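You operate a simulated robot arm through the tools that you are given. There is no shell and no other tool. Be economical: measure what you need, move in short steps, check, and stop when the job is done.

The job below is to be done with a simulated two-armed robot. You get a single attempt, and the scene is never put back.

Task
Carry the tumbler off on the blue tray, two-handed, then clean the table.
Fine: the brown tumbler rides to the sink side place; crumbs by the orange brush, smear by the yellow cloth, both go back. Set down upright: lined brown tumbler. What is to be rubbed or washed off counts as gone when no trace of it is left.

It is judged by the outcome, as a careful person would: the job done as asked, and still so three seconds after it is handed in. It fails if anything else is knocked over, pushed out of place, dropped, spilled or broken. Flat cloth is picked up by pressing the open fingertips on it (5 to 10 N) and closing them slowly along it; thin cloth reads only 2 to 8 mm in the jaws.

Robot
Two 7-joint arms with two-finger parallel grippers on one trunk, on a base that drives. Base frame: it is fixed to the floor where the robot stands at the start and does not move with it; the origin is under the middle of the robot, x ahead of it, y to its left, z up. Readings come in m, degrees, newtons and seconds.
The left shoulder is at the start at [0.06, 0.143, 0.901], the right one opposite. With the tool pointing down near the work surface each hand reaches from about 0.32 to 0.74 m from the robot's upright axis, wherever it stands, measured 20 degrees to its own side. Places, roughly: lined brown tumbler [0.25, 2, 0.75]; orange brush (10x4x6 cm) [0.8, 0.1, 0.9]; sink side place at the bar [0.6, -0.7, 0.9]; table crumbs [0.1, 1.9, 0.7]; table smear [0.1, 1.9, 0.7]; top of the blue tray [0.1, 1.8, 0.7]; yellow cloth (9x7x3 cm) [0.7, 0.1, 0.9]. Payload 1.57 kg a hand.
The tool frame of a hand sits at the grasp point between the pads (the TCP): z along the fingers, y along the line on which they close. The tips reach 0.03 m beyond it. Largest opening 0.11 m; finger width 0.024, thickness 0.012; the body of the gripper, 0.048 by 0.112 m, starts 0.078 m behind the TCP.
Orientation is that of the tool frame in the base frame, as a unit quaternion [w, x, y, z]. With the fingers straight down and closing along the base's y, the tool's x points along the base's -x, its y along +y and its z along -z.

Tools
- The arms move only by the tool play_rows. It takes "left_rows", "right_rows" or both (then of equal length, played together; a hand with none holds still); each is one flat list of numbers, 7 for each row, row after row: the gripper command, from -1 (fully open) to 1 (shut), values between in proportion, then the shift along the tool's x, y, z in m, then the turn, a rotation vector about the tool's x, y, z in degrees. In form: [claw, tx, ty, tz, ax, ay, az, claw, tx, ty, tz, ax, ay, az, ...]. A call has 1 to 8 rows; each row is the pose to reach, as a shift and turn from the pose commanded when the call began, along the tool's axes at that moment. A row lasts 0.2 s, in which the tool goes at most 0.05 m and 8.6 degrees; a call with a longer step from one row to the next is refused whole, and so is a gripper value outside its range. A pose out of reach is approached as far as the arm can. The call stops where the force on the tool passes 40 N (or 10 N more than at its start, if that is more) or the arm is blocked; 0.2 s more then pass. Each finger travels about 0.045 m/s and halts on what it meets, pressing with about 23 N; the grip force reading is that of the motor and also rises with nothing between the fingers. The clock runs only during rows and for 0.2 s after the last one: add rows that repeat a pose to give the fingers time. It gives the time, the measured TCP pose, the force on the tool (base axes), the opening and the grip force at its end, in the units of the frame above (readings bear some noise), with the torque about the TCP (base axes, N m) and any sound that the robot's microphone picked up.
- Cameras (640 x 400 px; columns grow to the right, rows downward): "scene" is now at [0.0481, -0.0312, 1.5216]; the picture's right is [-0.35, -0.94, 0.00], its down [-0.62, 0.23, -0.75] and it looks along [0.70, -0.26, -0.66] (base axes); focal length 252 px, centre (320, 200). "left" rides on the left gripper at [0.07, -0.016, -0.141] in its tool frame; the picture's right is [0.23, 0.97, 0.00], its down [-0.86, 0.20, -0.48] and it looks along [-0.47, 0.11, 0.88] (tool axes); focal length 222 px, centre (320, 200). "right" rides on the right gripper at [0.07, 0.016, -0.141] in its tool frame; the picture's right is [-0.23, 0.97, 0.00], its down [-0.85, -0.20, -0.48] and it looks along [-0.47, -0.11, 0.88] (tool axes); focal length 222 px, centre (320, 200). There is no depth. A picture from a camera that has moved, and an enlarged one, comes with that camera's place and axes in the base frame and with its lens.
- get_image(camera): a new picture of that camera. The clock stands still meanwhile.
- lift_body(by): slides the trunk up (or, below 0, down) by that many m; the arms and the scene camera ride with it, the base frame stays. It gives what a move gives, with no picture.
- base_move(legs): drives the robot by 1 to 6 legs, each [ahead, left, turn to the left] in m, m and degrees, along the robot's own axes; the way and the turn of a leg run together, so that a leg with both is an arc; at most 1.5 m and 180 degrees a leg. The arms and the cameras ride along, it lands a little off, and it stops where it bumps. It gives what a move gives.
- aim_head(pan, tilt): turns the head with the scene camera to pan (to the left, within 86 degrees either way) and tilt (down, from -29 to 69), counted from straight ahead of the robot. It gives what a move gives.
- close_up(camera, box): a new picture of the part [left, top, right, bottom] of that camera's present view, enlarged. The clock stands still meanwhile.
- job_done(): hands the job in; it is judged then, once.

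Go step by step. Nothing tells you exact positions but the pictures and the camera data: compare them with the known pose of the tool, close in by small moves and look again before you grip or let go. The budget is 120 turns and 100 pictures, counting those below and the enlarged ones. Unless the task says otherwise, let go and move clear before handing in, and close with one line.

The tools are called after "Emit:" as a command line: name --argument value ..., lists and objects as JSON in quotes. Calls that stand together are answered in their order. play_rows: Moves the arms, as the interface text tells. Its arguments: {"type":"object","properties":{"left_rows":{"type":"array","items":{"type":"number"}},"right_rows":{"type":"array","items":{"type":"number"}}},"required":[]} The other tools are called the same way: lift_body (by) slides the trunk up or down; base_move (legs) drives the base; aim_head (pan, tilt) turns the head that bears the scene camera; get_image (camera) takes a picture; close_up (camera, box) takes an enlarged picture of a part of a camera's view; job_done () hands the job in.

At the start:

```text
t: 0.0
left_eef_pos: [0.3886, 0.0285, 0.9992]
left_ee_rot: [0.0, -0.001, 1.0, 0.0]
left_wrist_force: [0.8, -0.6, 0.3]
left_torque: [0.0, -0.02, 0.01]
left_gripper_width: 0.1099
left_finger_force: 0.0
right_eef_pos: [0.3832, -0.3695, 0.9997]
right_ee_rot: [0.0, 0.0, 1.0, 0.001]
right_wrist_force: [-0.3, 0.1, 0.5]
right_torque: [-0.01, 0.0, 0.01]
right_gripper_width: 0.1098
right_finger_force: 0.1
trunk travel left (down, up): [-0.5, 0.09]
robot x, y, heading: [-0.0055, 0.0021, 0.1]
head pan, tilt: [-20.6, 41.2]
```

scene: 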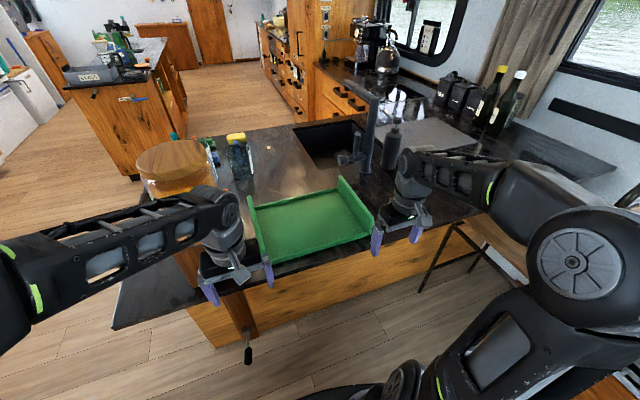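
right: 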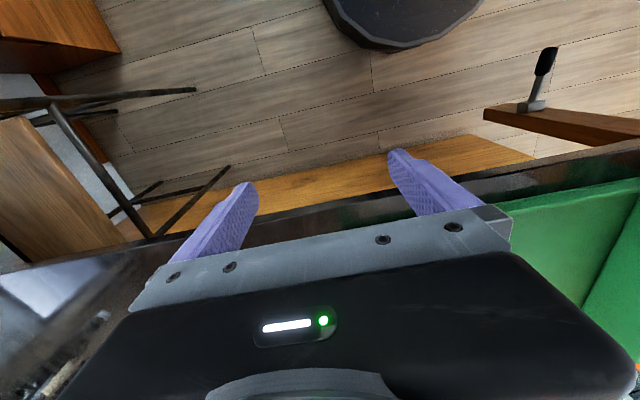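
left: 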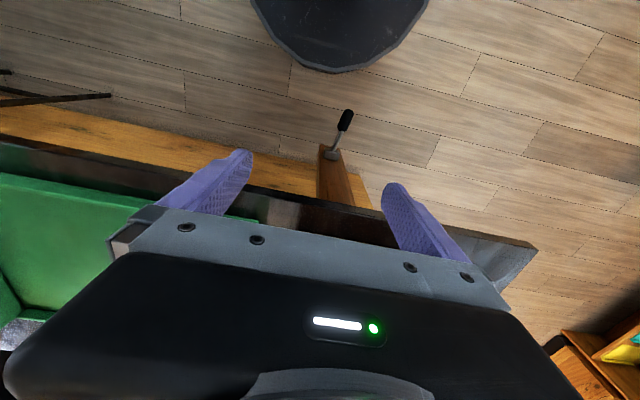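

I see a green tray on the bar in front of me; the table with the blue tray should be to the left. I'll turn the head to look at both.

Emit:
aim_head --pan 80 --tilt 30

Emit:
get_image --camera "scene"

Emit:
aim_head --pan 10 --tilt 40

Emit:
get_image --camera "scene"

```text
t: 1.8
left_eef_pos: [0.3889, 0.0285, 0.9998]
left_ee_rot: [-0.001, 0.0, 1.0, 0.001]
left_wrist_force: [0.2, -0.6, 0.4]
left_torque: [0.02, -0.02, 0.01]
left_gripper_width: 0.1099
left_finger_force: 0.0
right_eef_pos: [0.3842, -0.3687, 0.9997]
right_ee_rot: [0.0, 0.0, 1.0, 0.001]
right_wrist_force: [0.0, -0.4, -0.5]
right_torque: [0.0, 0.02, -0.02]
right_gripper_width: 0.11
right_finger_force: 0.1
trunk travel left (down, up): [-0.5, 0.09]
robot x, y, heading: [-0.0017, 0.0, 0.1]
head pan, tilt: [80.0, 30.0]
```

```text
96 pictures are left
camera scene: at [-0.0149, 0.0875, 1.5387], right [0.98, -0.17, 0.0], down [-0.09, -0.49, -0.87], along [0.15, 0.85, -0.5], focal length 252 px, centre (320, 200)
```

scene: 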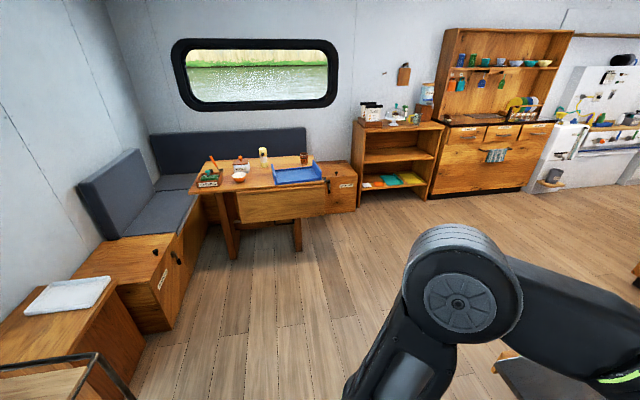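

```text
t: 3.2
left_eef_pos: [0.3899, 0.0283, 1.0007]
left_ee_rot: [0.0, 0.0, 1.0, 0.0]
left_wrist_force: [0.3, 0.2, 0.5]
left_torque: [-0.01, -0.01, -0.03]
left_gripper_width: 0.11
left_finger_force: 0.1
right_eef_pos: [0.3834, -0.3692, 1.0002]
right_ee_rot: [0.0, 0.0, 1.0, 0.0]
right_wrist_force: [0.2, 0.4, 0.2]
right_torque: [0.01, 0.0, 0.01]
right_gripper_width: 0.11
right_finger_force: 0.1
trunk travel left (down, up): [-0.5, 0.09]
robot x, y, heading: [0.0005, 0.0013, -0.0]
head pan, tilt: [10.0, 40.0]
```

```text
95 pictures are left
camera scene: at [0.053, 0.0133, 1.5233], right [0.17, -0.98, 0.0], down [-0.63, -0.11, -0.77], along [0.75, 0.13, -0.64], focal length 252 px, centre (320, 200)
```

scene: 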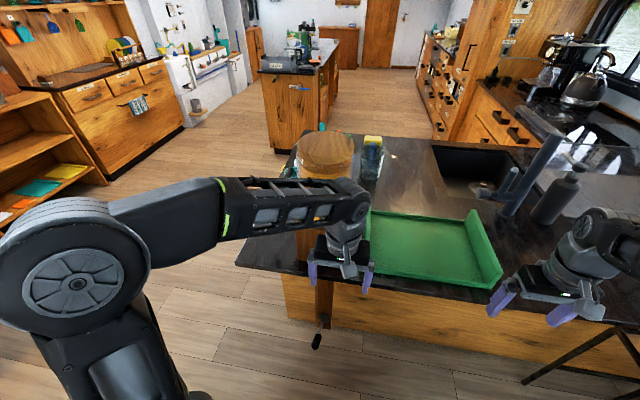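

The bar has a wooden round thing, brush and cloth near its left end; the table is to the left. I'll enlarge both.

Emit:
close_up --camera "scene" --box '[240, 110, 440, 235]'

Emit:
aim_head --pan 80 --tilt 30

Emit:
close_up --camera "scene" --box '[180, 130, 340, 230]'

Emit:
aim_head --pan -50 --tilt 40

Emit:
get_image --camera "scene"

```text
3.20 times, centred on (340, 172) of scene
camera zoom: at [0.053, 0.0133, 1.5233], right [0.17, -0.98, 0.0], down [-0.63, -0.11, -0.77], along [0.75, 0.13, -0.64], focal length 808 px, centre (256, 288)
```

zoom: 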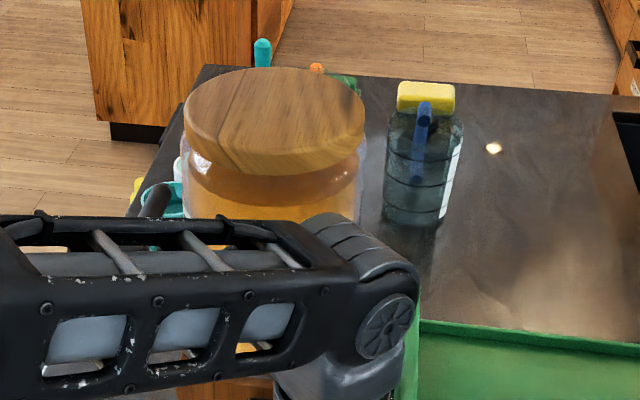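

```text
t: 4.6
left_eef_pos: [0.3891, 0.0281, 0.9991]
left_ee_rot: [0.0, 0.001, 1.0, 0.0]
left_wrist_force: [0.7, 0.4, -0.5]
left_torque: [-0.02, 0.04, 0.02]
left_gripper_width: 0.1101
left_finger_force: 0.0
right_eef_pos: [0.3832, -0.369, 1.001]
right_ee_rot: [0.0, 0.0, 1.0, 0.001]
right_wrist_force: [-0.1, 0.1, 0.3]
right_torque: [-0.02, 0.02, -0.01]
right_gripper_width: 0.1101
right_finger_force: 0.0
trunk travel left (down, up): [-0.5, 0.09]
robot x, y, heading: [0.0003, -0.0027, 0.3]
head pan, tilt: [80.0, 30.0]
```

```text
4.00 times, centred on (260, 180) of scene
camera zoom: at [-0.0149, 0.0875, 1.5387], right [0.98, -0.17, 0.0], down [-0.09, -0.49, -0.87], along [0.15, 0.85, -0.5], focal length 1010 px, centre (560, 280)
```

zoom: 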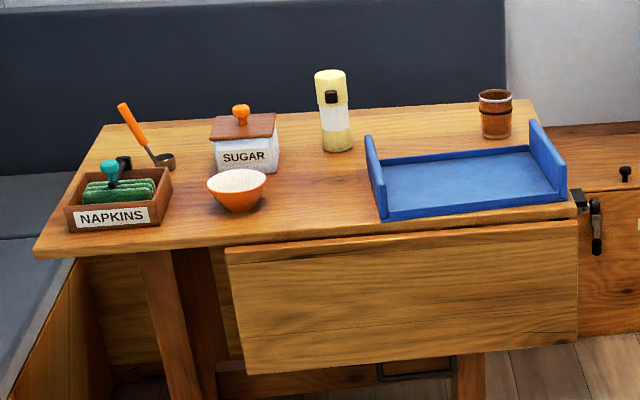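

```text
t: 6.7
left_eef_pos: [0.3891, 0.0274, 0.999]
left_ee_rot: [-0.001, 0.001, 1.0, -0.001]
left_wrist_force: [0.2, -0.7, 0.4]
left_torque: [-0.01, 0.02, -0.04]
left_gripper_width: 0.1098
left_finger_force: 0.1
right_eef_pos: [0.3827, -0.3704, 0.9996]
right_ee_rot: [0.001, 0.0, 1.0, 0.001]
right_wrist_force: [0.1, -0.4, -0.1]
right_torque: [-0.05, -0.01, -0.03]
right_gripper_width: 0.1099
right_finger_force: 0.0
trunk travel left (down, up): [-0.5, 0.09]
robot x, y, heading: [-0.0039, -0.0024, 0.1]
head pan, tilt: [-50.0, 40.0]
```

```text
92 pictures are left
camera scene: at [0.024, -0.0667, 1.5233], right [-0.77, -0.64, 0.0], down [-0.41, 0.49, -0.77], along [0.49, -0.59, -0.64], focal length 252 px, centre (320, 200)
```

scene: 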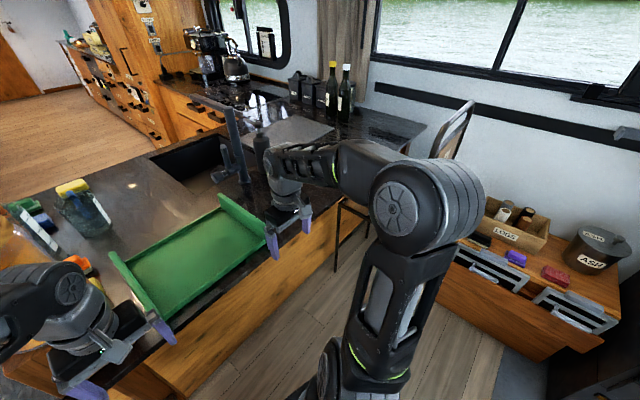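

The blue tray (end walls at x about -0.05 and 0.30, y about 1.75-2) is at the table with the tumbler behind it. I'll back out from the bar, turn left and drive up to the table.

Emit:
base_move --legs '[[-0.35, 0, 0], [0, 0, 90], [1.0, -0.45, 0]]'

Emit:
aim_head --pan 0 --tilt 40

Emit:
get_image --camera "scene"

```text
t: 18.1
left_eef_pos: [0.0695, 1.4131, 1.0004]
left_ee_rot: [0.0, 0.71, -0.704, 0.0]
left_wrist_force: [0.2, -0.5, 0.7]
left_torque: [-0.02, 0.01, 0.02]
left_gripper_width: 0.1097
left_finger_force: 0.0
right_eef_pos: [0.4669, 1.4116, 0.9998]
right_ee_rot: [0.0, 0.71, -0.704, 0.0]
right_wrist_force: [-0.3, -0.7, -0.4]
right_torque: [0.03, -0.02, -0.01]
right_gripper_width: 0.11
right_finger_force: 0.1
trunk travel left (down, up): [-0.5, 0.09]
robot x, y, heading: [0.1032, 1.0243, 90.8]
head pan, tilt: [-50.0, 40.0]
```

```text
t: 19.3
left_eef_pos: [0.0696, 1.4137, 1.0003]
left_ee_rot: [0.0, 0.71, -0.704, 0.0]
left_wrist_force: [-0.5, 0.1, -0.8]
left_torque: [-0.01, 0.01, -0.02]
left_gripper_width: 0.1101
left_finger_force: 0.0
right_eef_pos: [0.4679, 1.411, 1.0004]
right_ee_rot: [0.001, 0.71, -0.704, -0.001]
right_wrist_force: [0.9, 0.0, -0.2]
right_torque: [0.0, 0.0, 0.01]
right_gripper_width: 0.1101
right_finger_force: 0.0
trunk travel left (down, up): [-0.5, 0.09]
robot x, y, heading: [0.1003, 1.0242, 90.2]
head pan, tilt: [0.0, 40.0]
```

```text
91 pictures are left
camera scene: at [0.1002, 1.078, 1.5233], right [1.0, 0.01, 0.0], down [0.0, -0.64, -0.77], along [-0.01, 0.77, -0.64], focal length 252 px, centre (320, 200)
```

scene: 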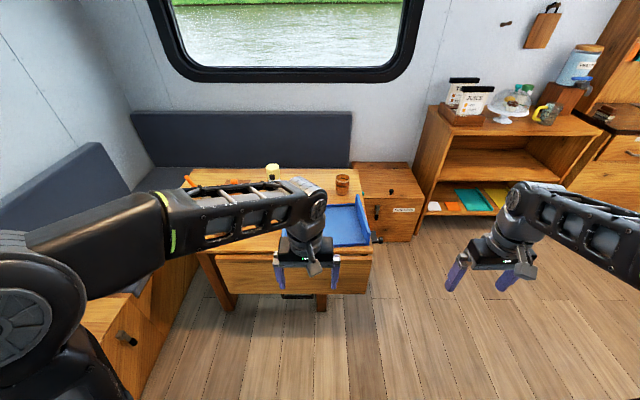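

The left arm hides the tray; I'll move it left and look again.

Emit:
play_rows --left_rows '[-1, 0, 0.05, 0, 0, 0, 0, -1, 0, 0.1, 0, 0, 0, 0, -1, 0, 0.15, 0, 0, 0, 0, -1, 0, 0.2, 0, 0, 0, 0, -1, 0, 0.24, 0, 0, 0, 0, -1, 0, 0.24, 0, 0, 0, 0]' --right_rows '[-1, 0, 0.04, 0, 0, 0, 0, -1, 0, 0.08, 0, 0, 0, 0, -1, 0, 0.1, 0, 0, 0, 0, -1, 0, 0.1, 0, 0, 0, 0, -1, 0, 0.1, 0, 0, 0, 0, -1, 0, 0.1, 0, 0, 0, 0]'

Emit:
close_up --camera "scene" --box '[160, 150, 400, 300]'

```text
t: 20.7
left_eef_pos: [-0.1707, 1.4122, 1.0021]
left_ee_rot: [0.0, 0.71, -0.704, 0.0]
left_wrist_force: [-0.4, 0.2, -0.4]
left_torque: [-0.02, -0.01, -0.01]
left_gripper_width: 0.1103
left_finger_force: 0.2
right_eef_pos: [0.3664, 1.409, 1.0008]
right_ee_rot: [0.001, 0.71, -0.704, -0.001]
right_wrist_force: [-0.1, -0.2, -0.7]
right_torque: [0.0, -0.04, 0.01]
right_gripper_width: 0.1099
right_finger_force: 0.0
trunk travel left (down, up): [-0.5, 0.09]
robot x, y, heading: [0.099, 1.0225, 90.4]
head pan, tilt: [0.0, 40.0]
```

```text
2.67 times, centred on (280, 225) of scene
camera zoom: at [0.1003, 1.0779, 1.5233], right [1.0, 0.01, 0.0], down [0.01, -0.64, -0.77], along [-0.01, 0.77, -0.64], focal length 674 px, centre (427, 133)
```

zoom: 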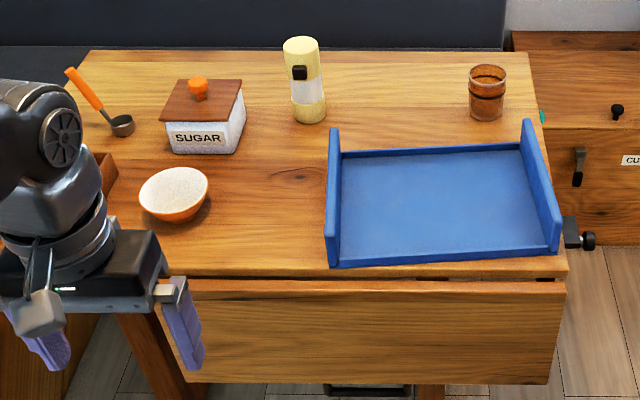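

Crumbs and smear aren't visible, likely under the tray. I take the table top at z≈0.73, tumbler near (0.205, 2.08), tray walls at x≈-0.04 and 0.29. I'll drive closer and lower the trunk.

Emit:
base_move --legs '[[0.33, -0.02, 0]]'

Emit:
lift_body --by -0.13

Emit:
aim_head --pan 0 --tilt 55

Emit:
get_image --camera "scene"

Emit:
get_image --camera "right"

```text
t: 22.9
left_eef_pos: [-0.1529, 1.7426, 1.0009]
left_ee_rot: [0.0, 0.711, -0.704, 0.0]
left_wrist_force: [-0.7, -0.6, -0.7]
left_torque: [0.01, 0.0, 0.0]
left_gripper_width: 0.1097
left_finger_force: 0.1
right_eef_pos: [0.3837, 1.7413, 0.9994]
right_ee_rot: [0.0, 0.71, -0.704, 0.0]
right_wrist_force: [-0.2, 0.6, 0.2]
right_torque: [0.0, 0.01, -0.02]
right_gripper_width: 0.1098
right_finger_force: 0.0
trunk travel left (down, up): [-0.5, 0.09]
robot x, y, heading: [0.1153, 1.3559, 90.7]
head pan, tilt: [0.0, 40.0]
```

```text
t: 24.5
left_eef_pos: [-0.1524, 1.7441, 0.8708]
left_ee_rot: [-0.001, 0.71, -0.704, 0.0]
left_wrist_force: [0.7, 0.0, -0.3]
left_torque: [0.0, 0.02, 0.01]
left_gripper_width: 0.1098
left_finger_force: 0.2
right_eef_pos: [0.3838, 1.7406, 0.8695]
right_ee_rot: [0.0, 0.71, -0.704, -0.001]
right_wrist_force: [-0.1, -0.3, 0.4]
right_torque: [-0.01, -0.03, -0.02]
right_gripper_width: 0.1099
right_finger_force: 0.1
trunk travel left (down, up): [-0.37, 0.22]
robot x, y, heading: [0.1189, 1.357, 90.6]
head pan, tilt: [0.0, 40.0]
```

```text
t: 25.2
left_eef_pos: [-0.1546, 1.7433, 0.8702]
left_ee_rot: [0.0, 0.71, -0.705, 0.0]
left_wrist_force: [-0.1, -0.1, -1.1]
left_torque: [0.01, -0.01, 0.0]
left_gripper_width: 0.1101
left_finger_force: 0.1
right_eef_pos: [0.3833, 1.74, 0.8707]
right_ee_rot: [0.0, 0.71, -0.704, -0.001]
right_wrist_force: [0.1, 0.8, 0.2]
right_torque: [-0.01, 0.02, -0.01]
right_gripper_width: 0.1099
right_finger_force: 0.0
trunk travel left (down, up): [-0.37, 0.22]
robot x, y, heading: [0.1186, 1.3525, 90.4]
head pan, tilt: [0.0, 55.0]
```

```text
89 pictures are left
camera scene: at [0.1173, 1.3963, 1.3727], right [1.0, 0.01, 0.0], down [0.01, -0.82, -0.57], along [-0.01, 0.57, -0.82], focal length 252 px, centre (320, 200)
```

scene: 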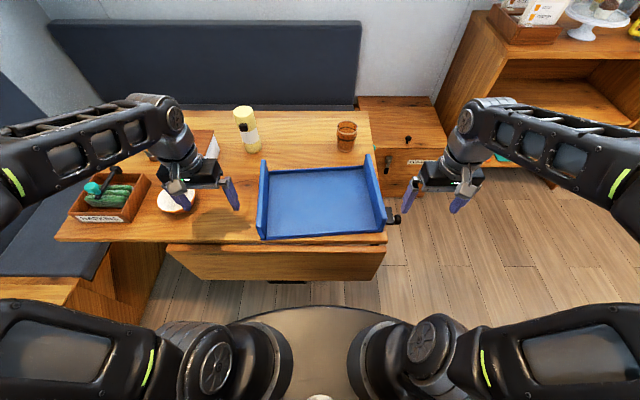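

```text
88 pictures are left
camera right: at [0.3689, 1.6704, 1.0101], right [-0.98, 0.22, 0.0], down [0.19, 0.86, 0.48], along [0.1, 0.47, -0.88], focal length 222 px, centre (320, 200)
```

right: 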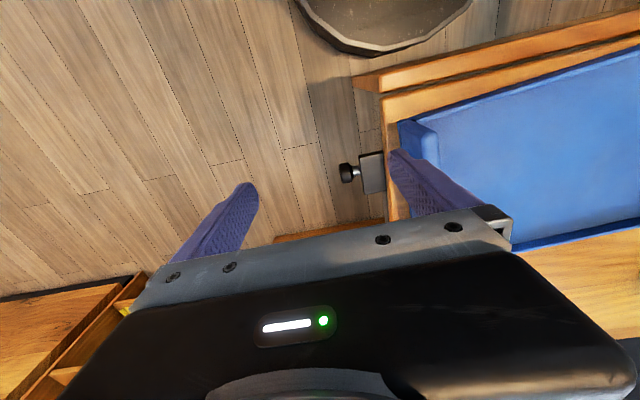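

Tumbler centre is about (0.20, 2.09), top z≈0.81. I'll bring the right hand above it and look through the wrist camera.

Emit:
play_rows --right_rows '[-1, -0.044, 0.0225, 0, 0, 0, 0, -1, -0.088, 0.045, 0, 0, 0, 0, -1, -0.132, 0.0675, 0, 0, 0, 0, -1, -0.176, 0.09, 0, 0, 0, 0, -1, -0.22, 0.1125, 0, 0, 0, 0, -1, -0.264, 0.135, 0, 0, 0, 0, -1, -0.308, 0.1575, 0, 0, 0, 0, -1, -0.35, 0.18, 0, 0, 0, 0]'

Emit:
get_image --camera "right"

Emit:
close_up --camera "scene" --box '[220, 80, 420, 205]'

```text
t: 27.1
left_eef_pos: [-0.1533, 1.7428, 0.8703]
left_ee_rot: [0.0, 0.711, -0.704, 0.001]
left_wrist_force: [-0.3, 0.4, 0.4]
left_torque: [0.0, 0.0, 0.01]
left_gripper_width: 0.1098
left_finger_force: 0.0
right_eef_pos: [0.2611, 1.9758, 0.8704]
right_ee_rot: [0.0, 0.71, -0.704, -0.001]
right_wrist_force: [0.1, -0.5, -0.5]
right_torque: [-0.04, 0.03, 0.0]
right_gripper_width: 0.1101
right_finger_force: 0.1
right hand out of reach, approached as far as the arm can: row 6, 7, 8
trunk travel left (down, up): [-0.37, 0.22]
robot x, y, heading: [0.1157, 1.3533, 90.5]
head pan, tilt: [0.0, 55.0]
```

```text
87 pictures are left
camera right: at [0.246, 1.9056, 1.0098], right [-0.98, 0.22, 0.0], down [0.19, 0.86, 0.48], along [0.1, 0.47, -0.88], focal length 222 px, centre (320, 200)
```

right: 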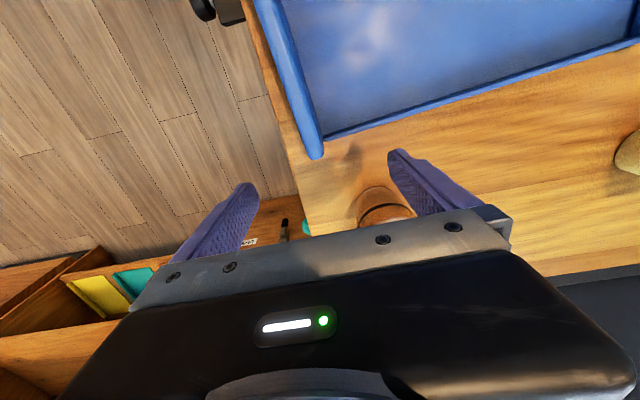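

```text
3.20 times, centred on (320, 142) of scene
camera zoom: at [0.1174, 1.3963, 1.3726], right [1.0, 0.01, 0.0], down [0.01, -0.82, -0.57], along [-0.01, 0.57, -0.82], focal length 808 px, centre (320, 384)
```

zoom: 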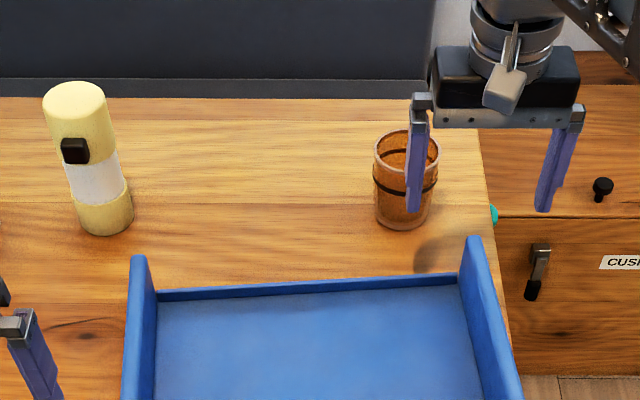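

The tumbler looks empty, at about (0.205, 2.09), but was just out of reach. I'll raise the trunk, nudge the base, and go on.

Emit:
lift_body --by 0.1

Emit:
base_move --legs '[[0.05, 0, 0]]'

```text
t: 28.4
left_eef_pos: [-0.1537, 1.7425, 0.97]
left_ee_rot: [0.0, 0.71, -0.704, 0.0]
left_wrist_force: [-0.3, 0.2, 0.3]
left_torque: [0.01, -0.02, 0.01]
left_gripper_width: 0.11
left_finger_force: 0.0
right_eef_pos: [0.2615, 1.9756, 0.9701]
right_ee_rot: [-0.001, 0.71, -0.704, -0.001]
right_wrist_force: [-0.4, 0.4, 0.4]
right_torque: [0.0, -0.03, 0.04]
right_gripper_width: 0.11
right_finger_force: 0.2
trunk travel left (down, up): [-0.47, 0.12]
robot x, y, heading: [0.1189, 1.355, 90.5]
head pan, tilt: [0.0, 55.0]
```

```text
t: 29.3
left_eef_pos: [-0.1539, 1.7937, 0.9709]
left_ee_rot: [0.0, 0.71, -0.704, 0.0]
left_wrist_force: [0.1, 0.1, 0.2]
left_torque: [-0.06, 0.01, 0.03]
left_gripper_width: 0.1099
left_finger_force: 0.1
right_eef_pos: [0.2618, 2.0275, 0.9687]
right_ee_rot: [-0.001, 0.711, -0.704, 0.0]
right_wrist_force: [-0.1, 1.0, 0.6]
right_torque: [-0.02, 0.0, 0.0]
right_gripper_width: 0.1099
right_finger_force: 0.0
trunk travel left (down, up): [-0.47, 0.12]
robot x, y, heading: [0.1155, 1.4086, 90.6]
head pan, tilt: [0.0, 55.0]
```

Now the hand goes above the tumbler.

Emit:
play_rows --right_rows '[-1, -0.02, 0.018, 0.02, 0, 0, 0, -1, -0.045, 0.038, 0.04, 0, 0, 0, -1, -0.065, 0.057, 0.06, 0, 0, 0, -1, -0.065, 0.057, 0.1, 0, 0, 0, -1, -0.065, 0.057, 0.1, 0, 0, 0]'

Emit:
get_image --camera "right"

Emit:
close_up --camera "scene" --box '[220, 80, 420, 205]'

```text
t: 30.5
left_eef_pos: [-0.1539, 1.7928, 0.9694]
left_ee_rot: [0.0, 0.71, -0.704, 0.0]
left_wrist_force: [0.2, -0.1, -0.8]
left_torque: [-0.06, -0.01, 0.02]
left_gripper_width: 0.1101
left_finger_force: 0.1
right_eef_pos: [0.2142, 2.0809, 0.8864]
right_ee_rot: [-0.002, 0.71, -0.704, -0.003]
right_wrist_force: [-0.1, 0.2, 0.1]
right_torque: [-0.02, -0.01, 0.02]
right_gripper_width: 0.1104
right_finger_force: 0.0
right hand out of reach, approached as far as the arm can: row 2, 3, 4, 5
trunk travel left (down, up): [-0.47, 0.12]
robot x, y, heading: [0.1183, 1.4047, 90.6]
head pan, tilt: [0.0, 55.0]
```

```text
85 pictures are left
camera right: at [0.1983, 2.0108, 1.0261], right [-0.98, 0.22, 0.0], down [0.19, 0.85, 0.48], along [0.1, 0.47, -0.88], focal length 222 px, centre (320, 200)
```

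right: 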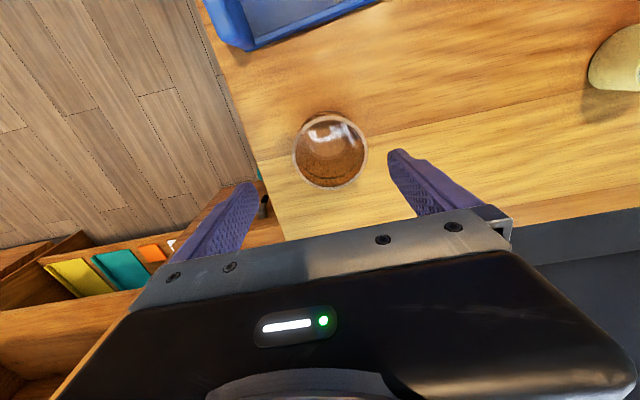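

```text
3.20 times, centred on (320, 142) of scene
camera zoom: at [0.1165, 1.4466, 1.4726], right [1.0, 0.01, 0.0], down [0.01, -0.82, -0.57], along [-0.01, 0.57, -0.82], focal length 808 px, centre (320, 384)
```

zoom: 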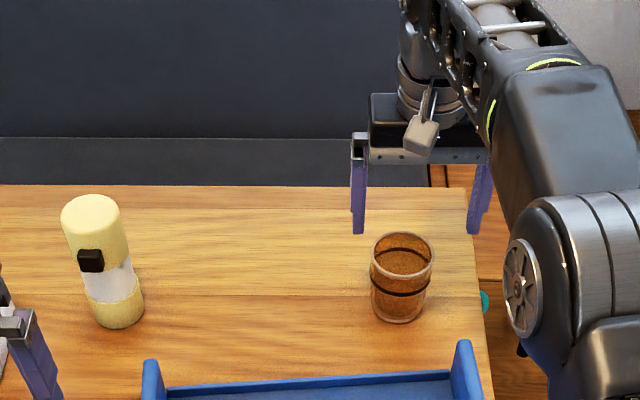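

The tumbler centre comes out near (0.203, 2.074). I'll shift slightly and check the pose before descending.

Emit:
play_rows --right_rows '[-1, 0.004, 0.011, 0.01, 0, 0, 0, -1, 0.007, 0.011, 0.03, 0, 0, 0, -1, 0.007, 0.011, 0.03, 0, 0, 0]'

```text
t: 31.3
left_eef_pos: [-0.155, 1.7935, 0.9709]
left_ee_rot: [0.0, 0.71, -0.704, 0.001]
left_wrist_force: [0.6, -0.6, -0.7]
left_torque: [0.01, 0.02, 0.0]
left_gripper_width: 0.1103
left_finger_force: 0.0
right_eef_pos: [0.2011, 2.0734, 0.8568]
right_ee_rot: [0.0, 0.71, -0.705, -0.001]
right_wrist_force: [-0.2, -0.2, -0.2]
right_torque: [-0.01, -0.02, -0.02]
right_gripper_width: 0.1099
right_finger_force: 0.0
trunk travel left (down, up): [-0.47, 0.12]
robot x, y, heading: [0.117, 1.4022, 90.4]
head pan, tilt: [0.0, 55.0]
```

Aligned; commanded pose follows the reached one. Check, then descend.

Emit:
get_image --camera "right"

```text
83 pictures are left
camera right: at [0.1862, 2.0035, 0.9972], right [-0.98, 0.22, 0.0], down [0.19, 0.86, 0.48], along [0.1, 0.47, -0.88], focal length 222 px, centre (320, 200)
```

right: 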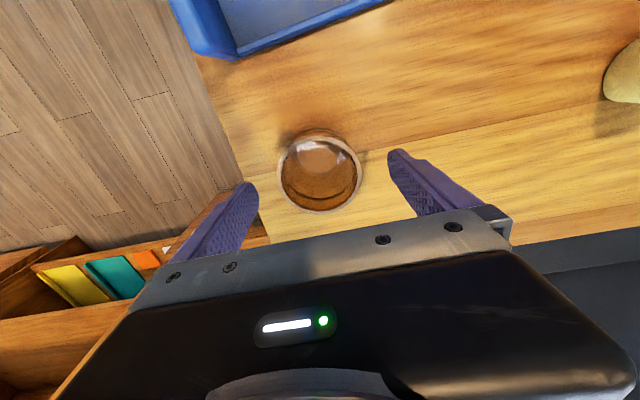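

Centred. Descend 7 cm and close.

Emit:
play_rows --right_rows '[-1, 0, 0, 0.03, 0, 0, 0, -1, 0, 0, 0.06, 0, 0, 0, -1, 0, 0, 0.072, 0, 0, 0, 0.2, 0, 0, 0.072, 0, 0, 0, 0.6, 0, 0, 0.072, 0, 0, 0, 1, 0, 0, 0.072, 0, 0, 0, 1, 0, 0, 0.072, 0, 0, 0, 1, 0, 0, 0.072, 0, 0, 0]'

```text
t: 33.1
left_eef_pos: [-0.1549, 1.7929, 0.9714]
left_ee_rot: [0.001, 0.71, -0.704, 0.0]
left_wrist_force: [0.2, -0.1, -0.1]
left_torque: [0.0, 0.02, 0.02]
left_gripper_width: 0.11
left_finger_force: 0.1
right_eef_pos: [0.2008, 2.0729, 0.7861]
right_ee_rot: [0.0, 0.71, -0.704, -0.001]
right_wrist_force: [1.2, 0.1, 0.0]
right_torque: [0.04, 0.03, -0.01]
right_gripper_width: 0.069
right_finger_force: 22.4
trunk travel left (down, up): [-0.47, 0.12]
robot x, y, heading: [0.119, 1.4063, 90.4]
head pan, tilt: [0.0, 55.0]
```

Gripped at 69 mm. Lift and carry to above the tray's centre.

Emit:
play_rows --right_rows '[1, 0, 0, -0.045, 0, 0, 0, 1, 0.01, 0.0, -0.09, 0, 0, 0, 1, 0.055, 0.01, -0.09, 0, 0, 0, 1, 0.1, 0.025, -0.09, 0, 0, 0, 1, 0.14, 0.045, -0.09, 0, 0, 0, 1, 0.18, 0.065, -0.09, 0, 0, 0, 1, 0.21, 0.08, -0.09, 0, 0, 0, 1, 0.21, 0.08, -0.09, 0, 0, 0]'

Emit:
get_image --camera "scene"

Emit:
get_image --camera "right"

```text
t: 34.9
left_eef_pos: [-0.1543, 1.7934, 0.9703]
left_ee_rot: [0.0, 0.71, -0.704, 0.001]
left_wrist_force: [0.5, -0.3, -0.2]
left_torque: [0.0, 0.01, 0.03]
left_gripper_width: 0.11
left_finger_force: 0.0
right_eef_pos: [0.1238, 1.8616, 0.8758]
right_ee_rot: [0.0, 0.71, -0.704, -0.001]
right_wrist_force: [-1.0, -0.9, -2.2]
right_torque: [0.0, 0.0, 0.02]
right_gripper_width: 0.0691
right_finger_force: 23.2
trunk travel left (down, up): [-0.47, 0.12]
robot x, y, heading: [0.1167, 1.4029, 90.3]
head pan, tilt: [0.0, 55.0]
```

```text
82 pictures are left
camera scene: at [0.1168, 1.4468, 1.4726], right [1.0, 0.01, 0.0], down [0.01, -0.82, -0.57], along [-0.01, 0.57, -0.82], focal length 252 px, centre (320, 200)
```

scene: 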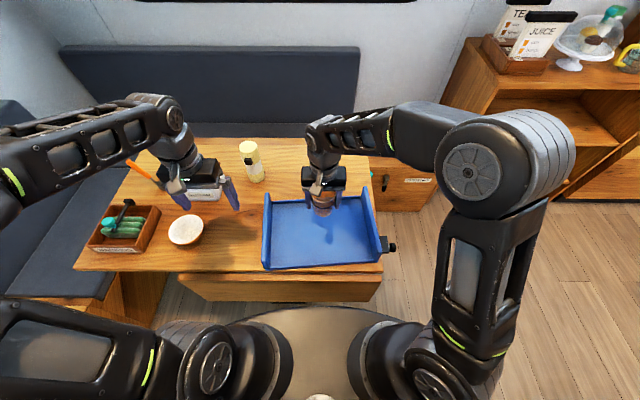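

```text
81 pictures are left
camera right: at [0.108, 1.7911, 1.0155], right [-0.98, 0.22, 0.0], down [0.19, 0.86, 0.48], along [0.1, 0.47, -0.88], focal length 222 px, centre (320, 200)
```

right: 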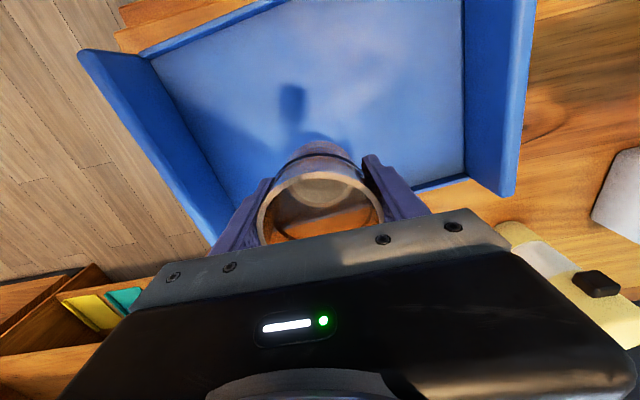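

Over the tray. Lower carefully.

Emit:
play_rows --right_rows '[1, 0.015, 0, 0.03, 0, 0, 0, 1, 0.02, 0, 0.055, 0, 0, 0, 1, 0.02, 0, 0.068, 0, 0, 0, 1, 0.02, 0, 0.072, 0, 0, 0, 1, 0.02, 0, 0.072, 0, 0, 0]'

Emit:
close_up --camera "scene" --box '[240, 160, 400, 280]'

```text
t: 36.1
left_eef_pos: [-0.1539, 1.7924, 0.9708]
left_ee_rot: [0.0, 0.71, -0.704, 0.001]
left_wrist_force: [-0.4, 0.4, 0.3]
left_torque: [0.03, -0.02, 0.01]
left_gripper_width: 0.1098
left_finger_force: 0.1
right_eef_pos: [0.1242, 1.8421, 0.8032]
right_ee_rot: [0.0, 0.71, -0.704, -0.002]
right_wrist_force: [0.8, -0.7, -2.1]
right_torque: [-0.02, 0.01, -0.02]
right_gripper_width: 0.069
right_finger_force: 23.5
trunk travel left (down, up): [-0.47, 0.12]
robot x, y, heading: [0.1159, 1.4053, 90.5]
head pan, tilt: [0.0, 55.0]
```

```text
3.33 times, centred on (320, 220) of scene
camera zoom: at [0.1167, 1.4466, 1.4726], right [1.0, 0.01, 0.0], down [0.01, -0.82, -0.57], along [-0.01, 0.57, -0.82], focal length 842 px, centre (320, 133)
```

zoom: 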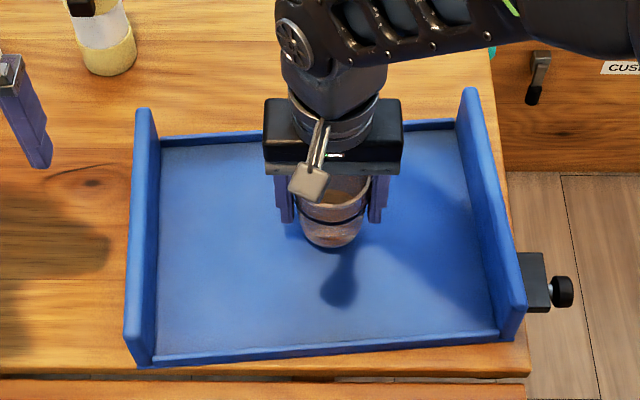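

Lower in small steps to contact.

Emit:
play_rows --right_rows '[1, 0, 0, 0.003, 0, 0, 0, 1, 0, 0, 0.006, 0, 0, 0, 1, 0, 0, 0.006, 0, 0, 0]'

```text
t: 36.9
left_eef_pos: [-0.1554, 1.7939, 0.9708]
left_ee_rot: [0.0, 0.71, -0.704, 0.0]
left_wrist_force: [0.6, -1.4, 0.1]
left_torque: [-0.01, 0.0, 0.02]
left_gripper_width: 0.11
left_finger_force: 0.1
right_eef_pos: [0.1242, 1.8418, 0.7977]
right_ee_rot: [-0.001, 0.71, -0.704, -0.001]
right_wrist_force: [-0.2, -0.1, -2.4]
right_torque: [0.01, 0.01, 0.02]
right_gripper_width: 0.0688
right_finger_force: 23.0
trunk travel left (down, up): [-0.47, 0.12]
robot x, y, heading: [0.1163, 1.4054, 90.5]
head pan, tilt: [0.0, 55.0]
```

Emit:
play_rows --right_rows '[1, 0, 0, 0.003, 0, 0, 0, 1, 0, 0, 0.003, 0, 0, 0]'

```text
t: 37.5
left_eef_pos: [-0.1538, 1.7927, 0.9692]
left_ee_rot: [0.0, 0.71, -0.704, 0.001]
left_wrist_force: [0.3, -0.1, 0.1]
left_torque: [-0.02, 0.02, 0.0]
left_gripper_width: 0.1099
left_finger_force: 0.0
right_eef_pos: [0.1239, 1.8425, 0.7938]
right_ee_rot: [-0.001, 0.71, -0.704, -0.001]
right_wrist_force: [0.4, -0.7, -2.7]
right_torque: [-0.02, -0.02, 0.03]
right_gripper_width: 0.069
right_finger_force: 22.9
trunk travel left (down, up): [-0.47, 0.12]
robot x, y, heading: [0.1178, 1.4039, 90.7]
head pan, tilt: [0.0, 55.0]
```

Emit:
play_rows --right_rows '[1, 0, 0, 0.002, 0, 0, 0, 1, 0, 0, 0.002, 0, 0, 0]'

```text
t: 38.1
left_eef_pos: [-0.1533, 1.792, 0.9706]
left_ee_rot: [0.001, 0.71, -0.704, 0.0]
left_wrist_force: [0.1, -0.2, -0.5]
left_torque: [0.0, 0.0, -0.01]
left_gripper_width: 0.11
left_finger_force: 0.1
right_eef_pos: [0.1229, 1.8433, 0.7916]
right_ee_rot: [0.0, 0.71, -0.704, -0.001]
right_wrist_force: [0.0, -0.1, -2.1]
right_torque: [0.01, 0.0, -0.02]
right_gripper_width: 0.0693
right_finger_force: 23.1
trunk travel left (down, up): [-0.47, 0.12]
robot x, y, heading: [0.1206, 1.4087, 90.3]
head pan, tilt: [0.0, 55.0]
```

Emit:
play_rows --right_rows '[1, 0, 0, 0.001, 0, 0, 0, 1, 0, 0, 0.002, 0, 0, 0]'

```text
t: 38.7
left_eef_pos: [-0.154, 1.7924, 0.9706]
left_ee_rot: [0.0, 0.711, -0.704, 0.0]
left_wrist_force: [0.3, 0.9, 0.0]
left_torque: [-0.01, -0.02, -0.01]
left_gripper_width: 0.11
left_finger_force: 0.0
right_eef_pos: [0.1234, 1.8427, 0.7912]
right_ee_rot: [0.0, 0.71, -0.704, 0.0]
right_wrist_force: [1.2, -0.4, 1.1]
right_torque: [-0.03, 0.06, 0.02]
right_gripper_width: 0.0691
right_finger_force: 23.0
trunk travel left (down, up): [-0.47, 0.12]
robot x, y, heading: [0.121, 1.4044, 90.5]
head pan, tilt: [0.0, 55.0]
```

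Contact felt. Release and rise.

Emit:
play_rows --right_rows '[0.2, 0, 0, 0, 0, 0, 0, -0.4, 0, 0, 0, 0, 0, 0, -1, 0, 0, 0, 0, 0, 0, -1, 0, 0, 0, 0, 0, 0, -1, 0, 0, -0.04, 0, 0, 0, -1, 0, 0, -0.08, 0, 0, 0, -1, 0, 0, -0.12, 0, 0, 0, -1, 0, 0, -0.15, 0, 0, 0]'

```text
t: 40.5
left_eef_pos: [-0.1538, 1.7936, 0.9698]
left_ee_rot: [0.001, 0.71, -0.704, 0.0]
left_wrist_force: [0.1, -0.5, -0.6]
left_torque: [0.01, 0.02, -0.05]
left_gripper_width: 0.11
left_finger_force: 0.0
right_eef_pos: [0.1204, 1.8409, 0.941]
right_ee_rot: [-0.001, 0.711, -0.704, -0.001]
right_wrist_force: [0.0, 0.0, -0.2]
right_torque: [-0.02, -0.01, -0.02]
right_gripper_width: 0.1099
right_finger_force: 0.1
trunk travel left (down, up): [-0.47, 0.12]
robot x, y, heading: [0.1186, 1.4052, 90.5]
head pan, tilt: [0.0, 55.0]
```

The tray is turned about 4° to the left; wall midpoints near (-0.047, 1.826) and (0.27, 1.852), tops at z≈0.80. I'll bring both hands above the walls, turned to match.

Emit:
play_rows --left_rows '[-1, -0.008, -0.027, 0.02, 0, 0, -1, -1, -0.016, -0.053, 0.04, 0, 0, -2, -0.3, -0.024, -0.08, 0.06, 0, 0, -3, -0.1, -0.032, -0.107, 0.08, 0, 0, -4, -0.1, -0.032, -0.107, 0.09, 0, 0, -4, -0.1, -0.032, -0.107, 0.09, 0, 0, -4]' --right_rows '[-1, 0, -0.03, 0, 0, 0, -1, -1, -0.003, -0.07, 0, 0, 0, -2, -0.3, -0.006, -0.11, 0.02, 0, 0, -3, -0.1, -0.01, -0.15, 0.04, 0, 0, -4, -0.1, -0.01, -0.15, 0.06, 0, 0, -4, -0.1, -0.01, -0.15, 0.06, 0, 0, -4]'

Emit:
get_image --camera "right"

Emit:
get_image --camera "left"

Emit:
close_up --camera "scene" --box '[220, 150, 420, 290]'

```text
t: 41.9
left_eef_pos: [-0.0474, 1.8256, 0.88]
left_ee_rot: [-0.001, 0.735, -0.678, 0.0]
left_wrist_force: [-0.1, 0.1, 0.6]
left_torque: [0.01, 0.01, -0.01]
left_gripper_width: 0.0603
left_finger_force: 0.0
right_eef_pos: [0.2742, 1.8528, 0.8807]
right_ee_rot: [0.0, 0.734, -0.679, -0.001]
right_wrist_force: [0.5, 0.6, -0.3]
right_torque: [-0.02, -0.02, 0.01]
right_gripper_width: 0.0604
right_finger_force: 0.1
trunk travel left (down, up): [-0.47, 0.12]
robot x, y, heading: [0.1214, 1.4105, 90.3]
head pan, tilt: [0.0, 55.0]
```

```text
79 pictures are left
camera right: at [0.2633, 1.7819, 1.0205], right [-0.99, 0.15, 0.0], down [0.13, 0.87, 0.48], along [0.07, 0.47, -0.88], focal length 222 px, centre (320, 200)
```

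right: 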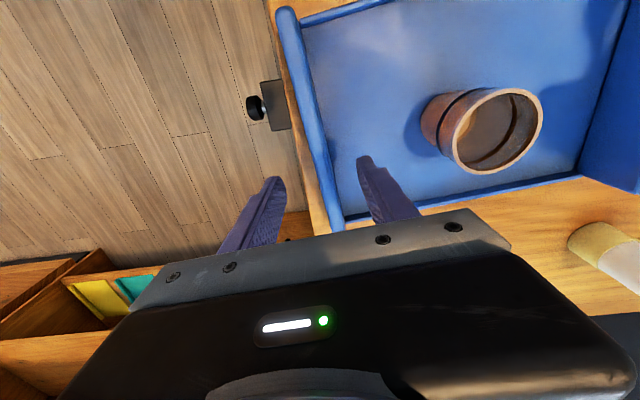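

```text
78 pictures are left
camera left: at [-0.0258, 1.7581, 1.021], right [-0.95, -0.3, 0.0], down [-0.27, 0.84, 0.48], along [-0.14, 0.46, -0.88], focal length 222 px, centre (320, 200)
```

left: 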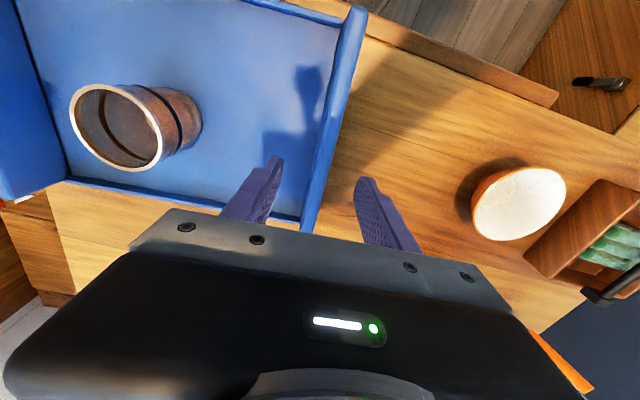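

```text
2.86 times, centred on (320, 220) of scene
camera zoom: at [0.1169, 1.4464, 1.4726], right [1.0, 0.01, 0.0], down [0.01, -0.82, -0.57], along [-0.01, 0.57, -0.82], focal length 722 px, centre (320, 143)
```

zoom: 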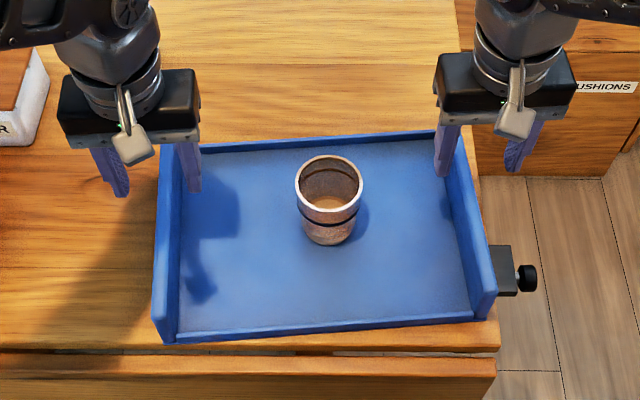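

Both hands straddle the walls. Descend and close both.

Emit:
play_rows --left_rows '[-0.1, 0, 0, 0.03, 0, 0, 0, -0.1, 0, 0, 0.06, 0, 0, 0, -0.1, 0, 0, 0.085, 0, 0, 0, 0.2, 0, 0, 0.085, 0, 0, 0, 0.5, 0, 0, 0.085, 0, 0, 0, 0.8, 0, 0, 0.085, 0, 0, 0, 1, 0, 0, 0.085, 0, 0, 0, 1, 0, 0, 0.085, 0, 0, 0]' --right_rows '[-0.1, 0, 0.003, 0.03, 0, 0, 0, -0.1, 0, 0.003, 0.06, 0, 0, 0, -0.1, 0, 0.003, 0.085, 0, 0, 0, 0.2, 0, 0.003, 0.085, 0, 0, 0, 0.5, 0, 0.003, 0.085, 0, 0, 0, 0.8, 0, 0.003, 0.085, 0, 0, 0, 1, 0, 0.003, 0.085, 0, 0, 0, 1, 0, 0.003, 0.085, 0, 0, 0]'

Emit:
get_image --camera "scene"

```text
t: 43.7
left_eef_pos: [-0.0496, 1.8257, 0.7955]
left_ee_rot: [0.003, 0.736, -0.677, -0.001]
left_wrist_force: [-37.6, -1.5, 3.1]
left_torque: [0.26, -0.39, 0.16]
left_gripper_width: 0.0161
left_finger_force: 23.2
right_eef_pos: [0.273, 1.8527, 0.7965]
right_ee_rot: [-0.002, 0.734, -0.68, 0.001]
right_wrist_force: [35.3, 2.5, 0.6]
right_torque: [0.44, 0.36, 0.48]
right_gripper_width: 0.0158
right_finger_force: 23.1
trunk travel left (down, up): [-0.47, 0.12]
robot x, y, heading: [0.1167, 1.4045, 90.7]
head pan, tilt: [0.0, 55.0]
```

```text
76 pictures are left
camera scene: at [0.1167, 1.4464, 1.4727], right [1.0, 0.01, 0.0], down [0.01, -0.82, -0.57], along [-0.01, 0.57, -0.82], focal length 252 px, centre (320, 200)
```

scene: 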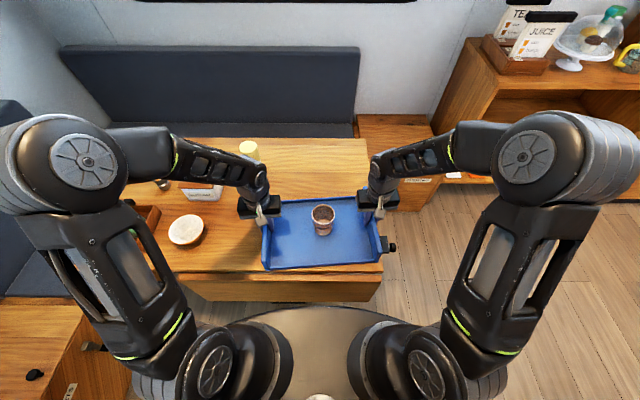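

Both grips hold (16 mm), but the hands squeeze the tray inward; I'll relieve by moving them a few mm outward.

Emit:
play_rows --left_rows '[1, 0, 0.002, 0, 0, 0, 0, 1, 0, 0.002, 0, 0, 0, 0]' --right_rows '[1, 0, -0.002, 0, 0, 0, 0, 1, 0, -0.002, 0, 0, 0, 0]'

```text
t: 44.3
left_eef_pos: [-0.0503, 1.8256, 0.7963]
left_ee_rot: [0.002, 0.736, -0.677, -0.001]
left_wrist_force: [-29.4, 1.2, -0.1]
left_torque: [-0.43, -0.02, 0.39]
left_gripper_width: 0.0158
left_finger_force: 22.5
right_eef_pos: [0.273, 1.8524, 0.7959]
right_ee_rot: [0.0, 0.734, -0.679, 0.0]
right_wrist_force: [30.1, -0.5, 7.6]
right_torque: [-0.67, 0.08, 0.55]
right_gripper_width: 0.0159
right_finger_force: 23.1
trunk travel left (down, up): [-0.47, 0.12]
robot x, y, heading: [0.118, 1.4047, 90.5]
head pan, tilt: [0.0, 55.0]
```

Emit:
play_rows --left_rows '[1, 0, 0.003, 0, 0, 0, 0, 1, 0, 0.003, 0, 0, 0, 0, 1, 0, 0.003, 0, 0, 0, 0]' --right_rows '[1, 0, -0.003, 0, 0, 0, 0, 1, 0, -0.003, 0, 0, 0, 0, 1, 0, -0.003, 0, 0, 0, 0]'

```text
t: 45.1
left_eef_pos: [-0.0504, 1.826, 0.7967]
left_ee_rot: [-0.002, 0.734, -0.679, 0.001]
left_wrist_force: [-1.7, 3.0, -1.8]
left_torque: [-0.47, 0.5, 0.48]
left_gripper_width: 0.0157
left_finger_force: 22.8
right_eef_pos: [0.2731, 1.8519, 0.7965]
right_ee_rot: [0.0, 0.735, -0.678, -0.001]
right_wrist_force: [2.7, -5.6, 4.9]
right_torque: [-0.41, -0.06, 0.54]
right_gripper_width: 0.0159
right_finger_force: 22.6
trunk travel left (down, up): [-0.47, 0.12]
robot x, y, heading: [0.1165, 1.4069, 90.6]
head pan, tilt: [0.0, 55.0]
```

Stress is gone. Lift the tray first with the trunk.

Emit:
lift_body --by 0.115

Emit:
get_image --camera "scene"

```text
t: 46.6
left_eef_pos: [-0.05, 1.8261, 0.9119]
left_ee_rot: [-0.001, 0.734, -0.679, 0.0]
left_wrist_force: [25.6, 4.6, -2.9]
left_torque: [0.23, 0.44, 0.51]
left_gripper_width: 0.0159
left_finger_force: 23.0
right_eef_pos: [0.2738, 1.8533, 0.9117]
right_ee_rot: [0.001, 0.735, -0.679, -0.003]
right_wrist_force: [-25.9, -4.5, -1.0]
right_torque: [-0.23, -0.11, 0.48]
right_gripper_width: 0.0164
right_finger_force: 23.3
trunk travel left (down, up): [-0.585, 0.005]
robot x, y, heading: [0.1166, 1.4069, 90.4]
head pan, tilt: [0.0, 55.0]
```

```text
75 pictures are left
camera scene: at [0.1168, 1.4471, 1.5875], right [1.0, 0.01, 0.0], down [0.01, -0.82, -0.57], along [-0.01, 0.57, -0.82], focal length 252 px, centre (320, 200)
```

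scene: 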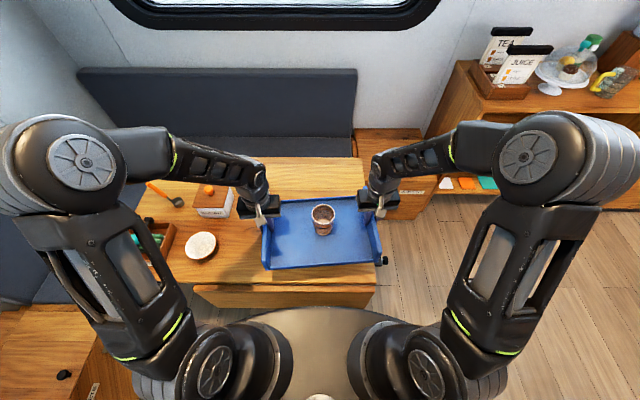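

Tray is up and level. Ease the outward pull and raise both hands together.

Emit:
play_rows --left_rows '[1, 0, -0.0015, 0, 0, 0, 0, 1, 0, -0.0015, -0.02, 0, 0, 0, 1, 0, -0.0015, -0.04, 0, 0, 0, 1, 0, -0.0015, -0.06, 0, 0, 0, 1, 0, -0.0015, -0.08, 0, 0, 0, 1, 0, -0.0015, -0.09, 0, 0, 0, 1, 0, -0.0015, -0.09, 0, 0, 0]' --right_rows '[1, 0, 0.0015, 0, 0, 0, 0, 1, 0, 0.0015, -0.02, 0, 0, 0, 1, 0, 0.0015, -0.04, 0, 0, 0, 1, 0, 0.0015, -0.06, 0, 0, 0, 1, 0, 0.0015, -0.08, 0, 0, 0, 1, 0, 0.0015, -0.09, 0, 0, 0, 1, 0, 0.0015, -0.09, 0, 0, 0]'

Emit:
get_image --camera "scene"

```text
t: 48.2
left_eef_pos: [-0.0496, 1.8271, 1.0044]
left_ee_rot: [0.0, 0.735, -0.679, 0.0]
left_wrist_force: [16.7, 3.7, -6.0]
left_torque: [0.0, 0.6, 0.33]
left_gripper_width: 0.016
left_finger_force: 23.1
right_eef_pos: [0.2748, 1.8525, 1.0015]
right_ee_rot: [0.0, 0.734, -0.679, -0.001]
right_wrist_force: [-17.8, -3.4, 2.6]
right_torque: [-0.08, 0.53, 0.42]
right_gripper_width: 0.016
right_finger_force: 23.3
trunk travel left (down, up): [-0.585, 0.005]
robot x, y, heading: [0.1174, 1.4045, 90.2]
head pan, tilt: [0.0, 55.0]
```

```text
74 pictures are left
camera scene: at [0.1168, 1.4469, 1.5876], right [1.0, 0.01, 0.0], down [0.01, -0.82, -0.57], along [-0.01, 0.57, -0.82], focal length 252 px, centre (320, 200)
```

scene: 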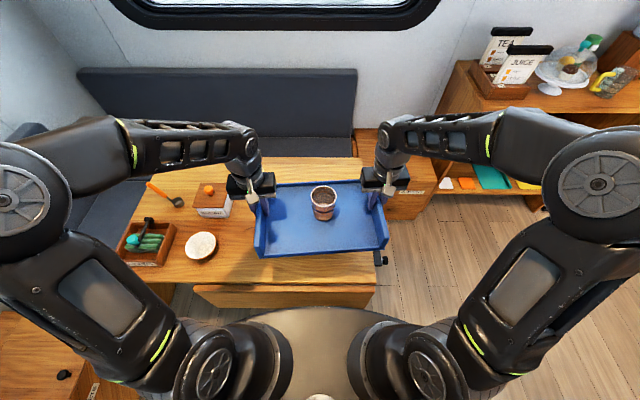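

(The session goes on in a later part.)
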